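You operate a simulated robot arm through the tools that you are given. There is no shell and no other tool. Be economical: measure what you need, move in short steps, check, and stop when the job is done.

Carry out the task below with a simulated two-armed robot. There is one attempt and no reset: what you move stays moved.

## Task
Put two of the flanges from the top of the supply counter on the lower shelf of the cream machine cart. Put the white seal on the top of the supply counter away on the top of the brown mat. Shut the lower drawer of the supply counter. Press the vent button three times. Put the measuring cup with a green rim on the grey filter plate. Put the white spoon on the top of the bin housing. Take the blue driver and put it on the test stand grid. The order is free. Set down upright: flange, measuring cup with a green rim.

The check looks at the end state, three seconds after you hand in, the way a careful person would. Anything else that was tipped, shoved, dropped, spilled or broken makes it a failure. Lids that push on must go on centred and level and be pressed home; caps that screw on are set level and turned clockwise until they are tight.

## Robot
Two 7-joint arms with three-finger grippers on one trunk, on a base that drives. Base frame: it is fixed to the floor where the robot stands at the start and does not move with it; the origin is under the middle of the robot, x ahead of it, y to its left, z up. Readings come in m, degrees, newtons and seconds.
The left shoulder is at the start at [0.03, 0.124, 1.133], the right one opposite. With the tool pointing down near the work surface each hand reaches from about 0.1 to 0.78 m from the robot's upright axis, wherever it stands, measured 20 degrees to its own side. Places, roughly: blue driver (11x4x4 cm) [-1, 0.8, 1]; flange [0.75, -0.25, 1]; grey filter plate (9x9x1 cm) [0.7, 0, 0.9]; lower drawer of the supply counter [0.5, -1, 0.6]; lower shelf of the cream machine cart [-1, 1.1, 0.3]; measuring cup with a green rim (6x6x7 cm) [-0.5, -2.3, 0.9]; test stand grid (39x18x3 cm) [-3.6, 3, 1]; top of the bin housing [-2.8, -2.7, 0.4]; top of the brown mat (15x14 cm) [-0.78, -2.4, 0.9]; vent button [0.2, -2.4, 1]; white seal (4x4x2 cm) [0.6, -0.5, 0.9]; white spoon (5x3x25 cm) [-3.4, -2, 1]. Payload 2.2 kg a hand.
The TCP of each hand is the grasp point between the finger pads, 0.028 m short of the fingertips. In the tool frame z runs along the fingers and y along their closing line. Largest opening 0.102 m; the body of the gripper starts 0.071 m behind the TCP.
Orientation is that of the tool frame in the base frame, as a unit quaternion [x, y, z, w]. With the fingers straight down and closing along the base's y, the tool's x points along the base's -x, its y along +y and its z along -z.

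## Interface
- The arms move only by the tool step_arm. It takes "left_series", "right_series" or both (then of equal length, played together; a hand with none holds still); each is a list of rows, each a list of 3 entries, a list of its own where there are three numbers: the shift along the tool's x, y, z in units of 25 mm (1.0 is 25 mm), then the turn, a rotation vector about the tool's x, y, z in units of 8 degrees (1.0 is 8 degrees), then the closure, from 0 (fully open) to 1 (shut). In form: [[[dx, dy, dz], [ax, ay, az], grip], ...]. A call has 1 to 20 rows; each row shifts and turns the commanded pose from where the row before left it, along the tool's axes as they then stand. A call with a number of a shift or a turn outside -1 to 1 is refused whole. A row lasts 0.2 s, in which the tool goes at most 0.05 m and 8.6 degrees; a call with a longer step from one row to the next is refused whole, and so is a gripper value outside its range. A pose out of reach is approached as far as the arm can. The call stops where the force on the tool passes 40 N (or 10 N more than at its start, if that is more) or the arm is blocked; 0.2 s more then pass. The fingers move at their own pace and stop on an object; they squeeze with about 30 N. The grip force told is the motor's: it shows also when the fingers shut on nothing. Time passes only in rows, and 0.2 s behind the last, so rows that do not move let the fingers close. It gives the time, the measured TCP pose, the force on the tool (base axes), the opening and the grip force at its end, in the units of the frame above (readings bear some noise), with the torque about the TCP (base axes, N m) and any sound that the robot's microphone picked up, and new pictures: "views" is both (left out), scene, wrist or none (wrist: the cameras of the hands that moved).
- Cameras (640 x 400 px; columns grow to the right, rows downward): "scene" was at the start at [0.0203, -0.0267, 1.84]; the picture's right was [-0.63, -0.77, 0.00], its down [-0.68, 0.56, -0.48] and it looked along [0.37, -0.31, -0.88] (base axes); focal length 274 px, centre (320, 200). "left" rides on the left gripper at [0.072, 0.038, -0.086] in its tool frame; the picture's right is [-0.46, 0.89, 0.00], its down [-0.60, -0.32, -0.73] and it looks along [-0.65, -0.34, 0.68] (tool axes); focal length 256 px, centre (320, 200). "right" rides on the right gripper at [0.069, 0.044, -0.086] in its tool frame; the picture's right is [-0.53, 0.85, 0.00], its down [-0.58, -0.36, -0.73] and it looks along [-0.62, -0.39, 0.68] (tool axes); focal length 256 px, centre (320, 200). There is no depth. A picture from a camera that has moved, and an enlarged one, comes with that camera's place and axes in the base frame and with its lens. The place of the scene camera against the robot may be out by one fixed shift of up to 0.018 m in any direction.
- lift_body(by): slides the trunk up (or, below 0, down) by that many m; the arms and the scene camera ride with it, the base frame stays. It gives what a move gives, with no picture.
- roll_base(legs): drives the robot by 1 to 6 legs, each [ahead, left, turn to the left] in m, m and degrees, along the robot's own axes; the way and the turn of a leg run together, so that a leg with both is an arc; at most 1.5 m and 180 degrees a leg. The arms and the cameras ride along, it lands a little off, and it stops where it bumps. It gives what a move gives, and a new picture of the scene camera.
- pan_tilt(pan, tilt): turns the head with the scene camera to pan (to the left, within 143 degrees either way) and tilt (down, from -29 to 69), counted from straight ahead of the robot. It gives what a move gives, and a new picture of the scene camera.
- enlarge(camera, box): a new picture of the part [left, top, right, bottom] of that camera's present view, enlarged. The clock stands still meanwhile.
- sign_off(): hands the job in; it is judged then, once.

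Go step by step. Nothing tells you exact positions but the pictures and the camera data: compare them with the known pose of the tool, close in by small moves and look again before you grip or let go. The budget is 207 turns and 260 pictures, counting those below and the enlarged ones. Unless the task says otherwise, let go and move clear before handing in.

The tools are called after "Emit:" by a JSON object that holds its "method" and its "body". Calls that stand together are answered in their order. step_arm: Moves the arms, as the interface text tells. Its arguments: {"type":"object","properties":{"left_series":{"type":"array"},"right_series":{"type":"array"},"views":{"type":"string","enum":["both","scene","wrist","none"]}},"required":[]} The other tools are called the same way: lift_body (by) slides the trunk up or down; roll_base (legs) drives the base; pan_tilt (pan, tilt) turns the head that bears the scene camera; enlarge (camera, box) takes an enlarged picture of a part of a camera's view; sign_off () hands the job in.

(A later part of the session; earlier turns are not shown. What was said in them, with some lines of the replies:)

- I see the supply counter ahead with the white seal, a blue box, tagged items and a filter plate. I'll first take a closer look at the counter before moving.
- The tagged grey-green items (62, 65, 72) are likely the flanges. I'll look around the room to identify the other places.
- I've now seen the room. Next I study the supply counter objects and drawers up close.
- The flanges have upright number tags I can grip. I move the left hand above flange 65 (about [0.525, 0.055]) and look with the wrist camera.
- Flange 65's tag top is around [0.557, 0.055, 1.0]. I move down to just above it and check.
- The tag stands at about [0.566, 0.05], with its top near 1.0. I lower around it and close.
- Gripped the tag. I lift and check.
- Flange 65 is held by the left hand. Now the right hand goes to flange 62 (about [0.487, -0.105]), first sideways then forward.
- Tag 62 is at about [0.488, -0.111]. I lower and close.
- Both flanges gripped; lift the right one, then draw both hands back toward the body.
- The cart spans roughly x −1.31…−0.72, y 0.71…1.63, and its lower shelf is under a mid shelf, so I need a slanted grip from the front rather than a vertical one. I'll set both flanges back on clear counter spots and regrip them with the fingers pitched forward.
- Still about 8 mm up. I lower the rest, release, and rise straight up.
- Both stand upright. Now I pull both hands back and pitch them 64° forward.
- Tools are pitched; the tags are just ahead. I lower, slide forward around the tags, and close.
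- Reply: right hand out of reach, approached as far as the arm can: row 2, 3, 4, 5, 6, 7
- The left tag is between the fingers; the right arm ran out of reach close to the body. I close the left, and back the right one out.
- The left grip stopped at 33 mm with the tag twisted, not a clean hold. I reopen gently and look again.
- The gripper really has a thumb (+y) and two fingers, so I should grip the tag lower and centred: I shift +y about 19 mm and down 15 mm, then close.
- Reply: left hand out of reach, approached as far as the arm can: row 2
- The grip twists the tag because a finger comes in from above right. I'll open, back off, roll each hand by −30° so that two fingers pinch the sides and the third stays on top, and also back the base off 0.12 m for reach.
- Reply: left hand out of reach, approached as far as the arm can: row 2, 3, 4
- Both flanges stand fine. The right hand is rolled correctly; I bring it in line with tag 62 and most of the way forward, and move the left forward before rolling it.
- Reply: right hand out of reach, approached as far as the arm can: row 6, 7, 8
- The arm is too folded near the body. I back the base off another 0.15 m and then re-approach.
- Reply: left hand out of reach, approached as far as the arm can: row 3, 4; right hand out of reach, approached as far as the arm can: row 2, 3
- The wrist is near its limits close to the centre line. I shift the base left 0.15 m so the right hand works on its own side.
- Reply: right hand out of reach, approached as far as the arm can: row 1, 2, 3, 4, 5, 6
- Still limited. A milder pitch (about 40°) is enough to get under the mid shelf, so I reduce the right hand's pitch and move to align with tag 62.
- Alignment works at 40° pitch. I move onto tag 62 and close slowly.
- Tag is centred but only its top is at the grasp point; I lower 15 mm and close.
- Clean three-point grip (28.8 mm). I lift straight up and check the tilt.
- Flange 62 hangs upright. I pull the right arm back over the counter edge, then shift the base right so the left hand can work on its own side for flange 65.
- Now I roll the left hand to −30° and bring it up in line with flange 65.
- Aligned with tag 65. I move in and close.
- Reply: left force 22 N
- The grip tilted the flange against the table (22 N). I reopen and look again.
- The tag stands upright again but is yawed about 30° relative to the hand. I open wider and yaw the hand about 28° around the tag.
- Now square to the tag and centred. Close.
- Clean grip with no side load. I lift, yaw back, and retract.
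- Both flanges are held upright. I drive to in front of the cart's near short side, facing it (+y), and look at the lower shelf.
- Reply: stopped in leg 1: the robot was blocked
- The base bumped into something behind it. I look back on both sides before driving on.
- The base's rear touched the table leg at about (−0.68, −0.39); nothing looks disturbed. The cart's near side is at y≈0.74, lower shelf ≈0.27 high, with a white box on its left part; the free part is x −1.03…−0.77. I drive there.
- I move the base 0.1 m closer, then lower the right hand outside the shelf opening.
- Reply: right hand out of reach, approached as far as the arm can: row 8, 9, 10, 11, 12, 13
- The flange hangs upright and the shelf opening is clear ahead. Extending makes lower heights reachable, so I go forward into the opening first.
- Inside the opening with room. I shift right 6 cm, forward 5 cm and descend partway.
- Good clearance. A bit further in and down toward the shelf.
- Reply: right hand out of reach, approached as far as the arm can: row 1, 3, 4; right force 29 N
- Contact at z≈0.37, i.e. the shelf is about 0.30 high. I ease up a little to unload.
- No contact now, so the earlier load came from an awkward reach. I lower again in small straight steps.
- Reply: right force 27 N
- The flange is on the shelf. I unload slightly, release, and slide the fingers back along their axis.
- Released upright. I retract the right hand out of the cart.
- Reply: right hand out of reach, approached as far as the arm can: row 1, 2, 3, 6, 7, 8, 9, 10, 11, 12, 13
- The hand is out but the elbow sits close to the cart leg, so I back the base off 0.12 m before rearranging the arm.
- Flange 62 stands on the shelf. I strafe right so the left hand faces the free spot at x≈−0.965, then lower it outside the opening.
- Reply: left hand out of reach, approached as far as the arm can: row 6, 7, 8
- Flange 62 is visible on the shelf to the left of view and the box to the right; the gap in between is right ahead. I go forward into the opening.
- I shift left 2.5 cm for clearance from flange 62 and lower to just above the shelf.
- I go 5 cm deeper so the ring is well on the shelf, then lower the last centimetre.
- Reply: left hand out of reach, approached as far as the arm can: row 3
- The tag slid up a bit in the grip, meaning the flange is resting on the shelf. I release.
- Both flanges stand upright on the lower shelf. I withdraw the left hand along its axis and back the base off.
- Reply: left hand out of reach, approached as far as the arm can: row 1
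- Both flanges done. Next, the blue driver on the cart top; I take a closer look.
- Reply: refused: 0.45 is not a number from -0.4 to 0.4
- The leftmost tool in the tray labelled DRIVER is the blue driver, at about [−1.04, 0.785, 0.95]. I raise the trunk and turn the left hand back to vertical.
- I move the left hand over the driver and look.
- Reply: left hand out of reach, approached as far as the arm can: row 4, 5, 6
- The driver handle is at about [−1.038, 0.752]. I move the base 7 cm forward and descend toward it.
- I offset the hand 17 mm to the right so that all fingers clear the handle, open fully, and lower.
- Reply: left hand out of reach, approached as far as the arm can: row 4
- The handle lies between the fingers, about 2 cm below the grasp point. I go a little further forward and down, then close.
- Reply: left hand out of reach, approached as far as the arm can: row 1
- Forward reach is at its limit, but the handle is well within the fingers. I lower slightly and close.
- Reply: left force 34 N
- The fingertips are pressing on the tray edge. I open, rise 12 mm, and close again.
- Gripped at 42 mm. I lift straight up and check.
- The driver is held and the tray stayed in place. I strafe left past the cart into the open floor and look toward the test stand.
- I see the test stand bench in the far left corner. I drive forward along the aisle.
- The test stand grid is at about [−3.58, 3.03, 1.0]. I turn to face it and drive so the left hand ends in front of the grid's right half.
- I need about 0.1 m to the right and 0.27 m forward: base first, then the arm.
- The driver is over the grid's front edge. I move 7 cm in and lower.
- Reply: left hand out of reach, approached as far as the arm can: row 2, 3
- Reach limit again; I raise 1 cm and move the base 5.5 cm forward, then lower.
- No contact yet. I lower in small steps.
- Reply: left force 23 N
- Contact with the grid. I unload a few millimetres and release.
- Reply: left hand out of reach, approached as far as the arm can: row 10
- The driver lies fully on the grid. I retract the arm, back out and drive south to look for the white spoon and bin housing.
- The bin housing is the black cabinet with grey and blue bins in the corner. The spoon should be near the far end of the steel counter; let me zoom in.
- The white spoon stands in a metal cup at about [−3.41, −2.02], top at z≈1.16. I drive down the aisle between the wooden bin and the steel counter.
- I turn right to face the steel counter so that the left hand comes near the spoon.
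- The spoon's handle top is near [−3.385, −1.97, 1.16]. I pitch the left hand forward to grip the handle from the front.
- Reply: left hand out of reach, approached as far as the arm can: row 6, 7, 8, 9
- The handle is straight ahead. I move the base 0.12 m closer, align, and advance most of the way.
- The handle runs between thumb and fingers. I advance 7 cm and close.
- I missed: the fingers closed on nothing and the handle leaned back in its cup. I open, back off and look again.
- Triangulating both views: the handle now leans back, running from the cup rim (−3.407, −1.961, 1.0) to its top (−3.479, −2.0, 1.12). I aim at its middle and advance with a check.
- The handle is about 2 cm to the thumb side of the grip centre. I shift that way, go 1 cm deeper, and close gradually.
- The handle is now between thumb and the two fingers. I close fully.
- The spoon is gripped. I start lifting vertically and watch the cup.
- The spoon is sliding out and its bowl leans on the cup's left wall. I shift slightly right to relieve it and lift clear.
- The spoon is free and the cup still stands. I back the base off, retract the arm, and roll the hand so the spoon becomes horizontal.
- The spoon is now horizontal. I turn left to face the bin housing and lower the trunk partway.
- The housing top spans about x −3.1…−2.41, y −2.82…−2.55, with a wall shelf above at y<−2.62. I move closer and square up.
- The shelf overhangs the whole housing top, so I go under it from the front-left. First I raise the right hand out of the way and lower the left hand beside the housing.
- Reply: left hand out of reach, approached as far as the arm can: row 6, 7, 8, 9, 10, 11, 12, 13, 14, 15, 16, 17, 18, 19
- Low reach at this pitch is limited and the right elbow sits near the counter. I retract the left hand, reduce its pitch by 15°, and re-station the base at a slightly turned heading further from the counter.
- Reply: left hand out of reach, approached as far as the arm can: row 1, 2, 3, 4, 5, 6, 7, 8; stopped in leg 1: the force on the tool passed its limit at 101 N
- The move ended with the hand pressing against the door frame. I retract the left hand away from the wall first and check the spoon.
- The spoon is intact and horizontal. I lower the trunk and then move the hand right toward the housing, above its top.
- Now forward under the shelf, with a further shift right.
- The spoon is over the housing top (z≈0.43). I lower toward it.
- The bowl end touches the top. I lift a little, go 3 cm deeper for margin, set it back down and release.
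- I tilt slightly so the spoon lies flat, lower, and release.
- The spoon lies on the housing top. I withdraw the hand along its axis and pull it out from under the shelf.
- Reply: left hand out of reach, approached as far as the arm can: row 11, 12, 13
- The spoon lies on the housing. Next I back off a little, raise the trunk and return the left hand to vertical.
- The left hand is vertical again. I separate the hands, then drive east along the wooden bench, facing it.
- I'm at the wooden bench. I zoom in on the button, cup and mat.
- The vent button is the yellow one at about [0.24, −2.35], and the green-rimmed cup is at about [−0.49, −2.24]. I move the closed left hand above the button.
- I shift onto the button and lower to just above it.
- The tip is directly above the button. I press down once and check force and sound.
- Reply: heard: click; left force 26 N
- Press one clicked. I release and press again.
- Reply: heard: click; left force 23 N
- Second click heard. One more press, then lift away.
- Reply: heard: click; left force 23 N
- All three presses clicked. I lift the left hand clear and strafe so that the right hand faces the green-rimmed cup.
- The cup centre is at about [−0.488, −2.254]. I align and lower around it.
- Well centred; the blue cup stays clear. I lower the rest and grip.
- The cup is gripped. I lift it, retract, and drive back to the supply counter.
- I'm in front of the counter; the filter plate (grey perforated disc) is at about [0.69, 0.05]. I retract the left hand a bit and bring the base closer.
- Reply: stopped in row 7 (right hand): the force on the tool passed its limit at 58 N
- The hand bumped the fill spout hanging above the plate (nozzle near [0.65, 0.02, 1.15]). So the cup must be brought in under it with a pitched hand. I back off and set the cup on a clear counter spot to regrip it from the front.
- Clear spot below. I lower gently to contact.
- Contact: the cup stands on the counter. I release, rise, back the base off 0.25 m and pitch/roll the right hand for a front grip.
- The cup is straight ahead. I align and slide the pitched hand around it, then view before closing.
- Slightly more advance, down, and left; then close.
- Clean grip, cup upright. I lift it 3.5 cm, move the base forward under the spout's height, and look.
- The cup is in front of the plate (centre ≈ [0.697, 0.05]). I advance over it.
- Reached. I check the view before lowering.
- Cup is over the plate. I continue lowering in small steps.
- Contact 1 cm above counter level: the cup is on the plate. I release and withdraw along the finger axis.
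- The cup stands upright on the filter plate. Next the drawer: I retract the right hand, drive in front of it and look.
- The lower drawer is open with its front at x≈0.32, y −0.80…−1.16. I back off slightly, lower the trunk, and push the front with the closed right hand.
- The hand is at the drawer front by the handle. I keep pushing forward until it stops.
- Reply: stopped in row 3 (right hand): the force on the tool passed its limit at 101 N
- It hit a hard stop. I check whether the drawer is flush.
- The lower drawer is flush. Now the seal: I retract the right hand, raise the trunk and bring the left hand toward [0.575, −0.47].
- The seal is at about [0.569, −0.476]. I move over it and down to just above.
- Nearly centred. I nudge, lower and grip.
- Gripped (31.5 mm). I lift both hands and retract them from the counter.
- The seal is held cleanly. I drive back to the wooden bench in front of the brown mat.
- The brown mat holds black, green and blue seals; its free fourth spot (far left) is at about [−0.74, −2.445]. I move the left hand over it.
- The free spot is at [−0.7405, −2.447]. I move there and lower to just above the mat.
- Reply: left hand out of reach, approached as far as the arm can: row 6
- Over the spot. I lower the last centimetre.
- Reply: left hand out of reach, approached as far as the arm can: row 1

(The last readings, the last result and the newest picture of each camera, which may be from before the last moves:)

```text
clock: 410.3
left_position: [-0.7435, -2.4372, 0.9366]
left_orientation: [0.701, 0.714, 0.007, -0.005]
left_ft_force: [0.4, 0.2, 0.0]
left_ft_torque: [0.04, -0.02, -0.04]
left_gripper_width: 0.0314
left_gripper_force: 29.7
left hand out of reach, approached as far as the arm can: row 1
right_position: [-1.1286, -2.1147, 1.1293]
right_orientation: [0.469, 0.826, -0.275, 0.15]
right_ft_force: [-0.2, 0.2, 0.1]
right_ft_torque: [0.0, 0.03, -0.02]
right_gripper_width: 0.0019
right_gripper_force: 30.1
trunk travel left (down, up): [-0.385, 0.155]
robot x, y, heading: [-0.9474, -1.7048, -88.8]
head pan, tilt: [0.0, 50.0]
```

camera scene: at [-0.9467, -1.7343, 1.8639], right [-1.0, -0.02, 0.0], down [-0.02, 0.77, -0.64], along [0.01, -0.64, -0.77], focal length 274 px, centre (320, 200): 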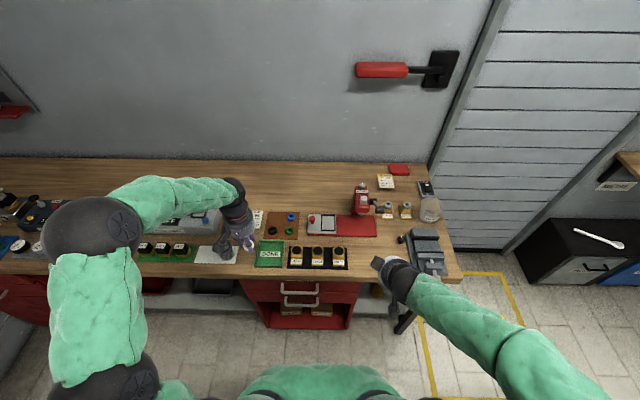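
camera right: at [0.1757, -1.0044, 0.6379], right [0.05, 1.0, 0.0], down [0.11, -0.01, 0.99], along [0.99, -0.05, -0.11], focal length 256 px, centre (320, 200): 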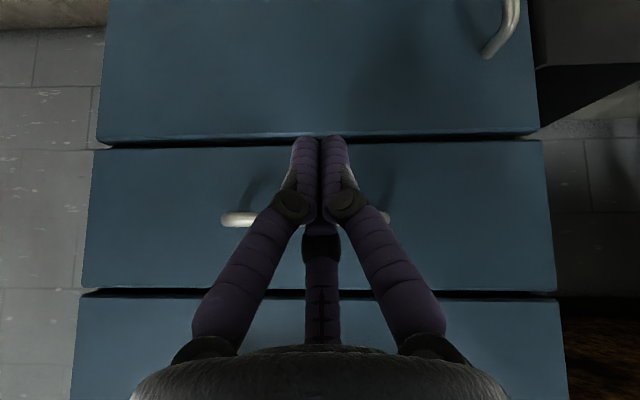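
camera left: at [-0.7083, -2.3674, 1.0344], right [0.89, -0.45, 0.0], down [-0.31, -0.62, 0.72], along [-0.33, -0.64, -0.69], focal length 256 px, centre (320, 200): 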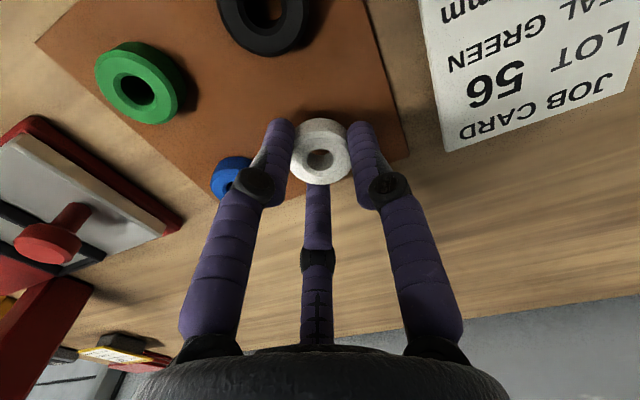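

Emit:
{"method": "step_arm", "body": {"left_series": [[[0, 0, 0.2], [0, 0, 0], 1], [[0, 0, 0.15], [0, 0, 0], 1], [[0, 0, 0], [0, 0, 0], 1]], "views": "none"}}

```text
clock: 411.1
left_position: [-0.7427, -2.4353, 0.9339]
left_orientation: [0.7, 0.714, 0.003, 0.0]
left_ft_force: [-0.7, -3.8, 28.0]
left_ft_torque: [-0.04, 0.04, 0.01]
left_gripper_width: 0.0315
left_gripper_force: 29.6
left hand out of reach, approached as far as the arm can: row 1
right_position: [-1.1302, -2.1119, 1.1316]
right_orientation: [0.47, 0.825, -0.275, 0.15]
right_ft_force: [-0.7, -0.2, 0.5]
right_ft_torque: [-0.01, 0.04, 0.0]
right_gripper_width: 0.0017
right_gripper_force: 30.1
trunk travel left (down, up): [-0.385, 0.155]
robot x, y, heading: [-0.9471, -1.7035, -88.6]
head pan, tilt: [0.0, 50.0]
```

Contact. I unload a few millimetres, release a little, and rise straight up.

Emit:
{"method": "step_arm", "body": {"left_series": [[[0, 0, -0.25], [0, 0, 0], 1], [[0, 0, 0], [0, 0, 0], 0.6], [[0, 0, 0], [0, 0, 0], 0.45], [[0, 0, 0], [0, 0, 0], 0.45], [[0, 0, -0.6], [0, 0, 0], 0.45], [[0, 0, -0.8], [0, 0, 0], 0.45], [[0, 0, -1], [0, 0, 0], 0.45], [[0, 0, -1], [0, 0, 0], 0.45], [[0, 0, -1], [0, 0, 0], 0.45]], "views": "wrist"}}

```text
clock: 413.1
left_position: [-0.7426, -2.4355, 1.0477]
left_orientation: [0.702, 0.712, 0.006, -0.005]
left_ft_force: [-0.2, 0.3, -0.5]
left_ft_torque: [-0.03, 0.0, -0.02]
left_gripper_width: 0.0563
left_gripper_force: 0.1
right_position: [-1.129, -2.1137, 1.1303]
right_orientation: [0.469, 0.826, -0.275, 0.15]
right_ft_force: [0.6, 0.6, -0.2]
right_ft_torque: [0.0, 0.01, 0.04]
right_gripper_width: 0.0017
right_gripper_force: 30.1
trunk travel left (down, up): [-0.385, 0.155]
robot x, y, heading: [-0.9486, -1.7038, -88.8]
head pan, tilt: [0.0, 50.0]
camera left: at [-0.7067, -2.3649, 1.1344], right [0.89, -0.45, 0.0], down [-0.31, -0.62, 0.72], along [-0.33, -0.64, -0.69], focal length 256 px, centre (320, 200)
```

left: 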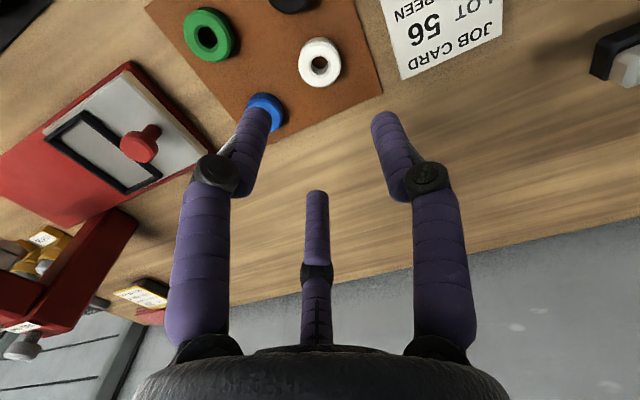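

The white seal sits in the mat's free spot. I move the left hand clear and take a last look.

Emit:
{"method": "step_arm", "body": {"left_series": [[[0, 0, -1], [0, 0, 0], 0.45], [[0, 0, -1], [0, 0, 0], 0.45], [[1, 0, 0], [0, 0, 0], 0.45], [[1, 0, 0], [0, 0, 0], 0.45], [[1, 0, 0], [0, 0, 0], 0.45], [[1, 0, 0], [0, 0, 0], 0.45], [[1, 0, 0], [0, 0, 0], 0.45], [[1, 0, 0], [0, 0, 0], 0.45], [[1, 0, 0], [0, 0, 0], 0.45], [[1, 0, 0], [0, 0, 0], 0.45]], "views": "scene"}}

Emit:
{"method": "pan_tilt", "body": {"pan": 140, "tilt": 30}}

```text
clock: 415.3
left_position: [-0.7451, -2.2373, 1.0984]
left_orientation: [0.701, 0.713, 0.007, -0.005]
left_ft_force: [0.5, -0.1, -0.4]
left_ft_torque: [-0.02, 0.0, 0.01]
left_gripper_width: 0.056
left_gripper_force: 0.0
right_position: [-1.1292, -2.1139, 1.1309]
right_orientation: [0.469, 0.826, -0.274, 0.149]
right_ft_force: [-0.2, 0.7, 0.2]
right_ft_torque: [0.01, 0.01, -0.04]
right_gripper_width: 0.0021
right_gripper_force: 29.8
trunk travel left (down, up): [-0.385, 0.155]
robot x, y, heading: [-0.9483, -1.7016, -88.7]
head pan, tilt: [0.0, 50.0]
camera scene: at [-0.9461, -1.7331, 1.8639], right [-1.0, -0.02, 0.0], down [-0.02, 0.77, -0.64], along [0.01, -0.64, -0.77], focal length 274 px, centre (320, 200)
```

scene: 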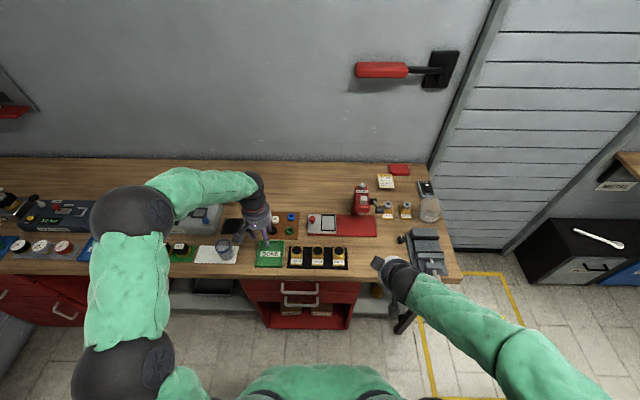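

```text
clock: 417.5
left_position: [-0.7454, -2.2393, 1.0988]
left_orientation: [0.701, 0.713, 0.007, -0.004]
left_ft_force: [0.3, 0.4, 0.7]
left_ft_torque: [-0.03, -0.01, 0.0]
left_gripper_width: 0.0562
left_gripper_force: 0.0
right_position: [-1.129, -2.1141, 1.131]
right_orientation: [0.469, 0.826, -0.274, 0.149]
right_ft_force: [-1.1, -0.1, 0.2]
right_ft_torque: [0.0, 0.01, -0.02]
right_gripper_width: 0.0021
right_gripper_force: 30.6
trunk travel left (down, up): [-0.385, 0.155]
robot x, y, heading: [-0.9472, -1.6996, -88.7]
head pan, tilt: [140.0, 30.0]
camera scene: at [-0.8913, -1.5867, 1.8935], right [0.78, -0.63, 0.0], down [-0.31, -0.39, -0.87], along [0.54, 0.68, -0.5], focal length 274 px, centre (320, 200)
```

scene: 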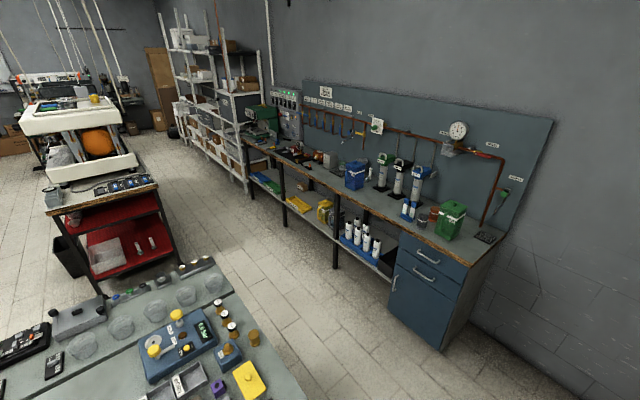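

Everything in view is in place: both flanges stand on the cart's lower shelf, the drawer is shut, the spoon is on the bin housing and the seal is on the mat. I hand in now.

Emit:
{"method": "sign_off", "body": {}}

```text
The job is handed in.
```

I carried out all seven tasks and handed the job in. I don't have the result of the check.

- **Flanges:** 62 and 65 stand upright on the lower shelf of the cream machine cart.
- **White seal:** it sits in the empty fourth spot on the brown mat.
- **Lower drawer:** it is shut and looks flush with the other fronts.
- **Vent button:** I pressed it three times and heard a click each time.
- **Green-rimmed cup:** it stands upright on the grey filter plate.
- **White spoon:** it lies flat on the top of the bin housing.
- **Blue driver:** it lies fully on the test stand grid.

I also bumped into four things along the way:

- **Table behind the start position:** the base backed into its leg; the items on it were still standing afterwards.
- **Door frame by the bin housing:** the left hand hit it with 101 N while holding the spoon, and the spoon stayed in the grip.
- **Fill spout over the filter plate:** the right hand hit it with 58 N while holding the cup. The spout looked unmoved in later pictures, and I brought the cup in from below it instead.
- **Drawer:** it hit its end stop with 101 N when I pushed it shut.
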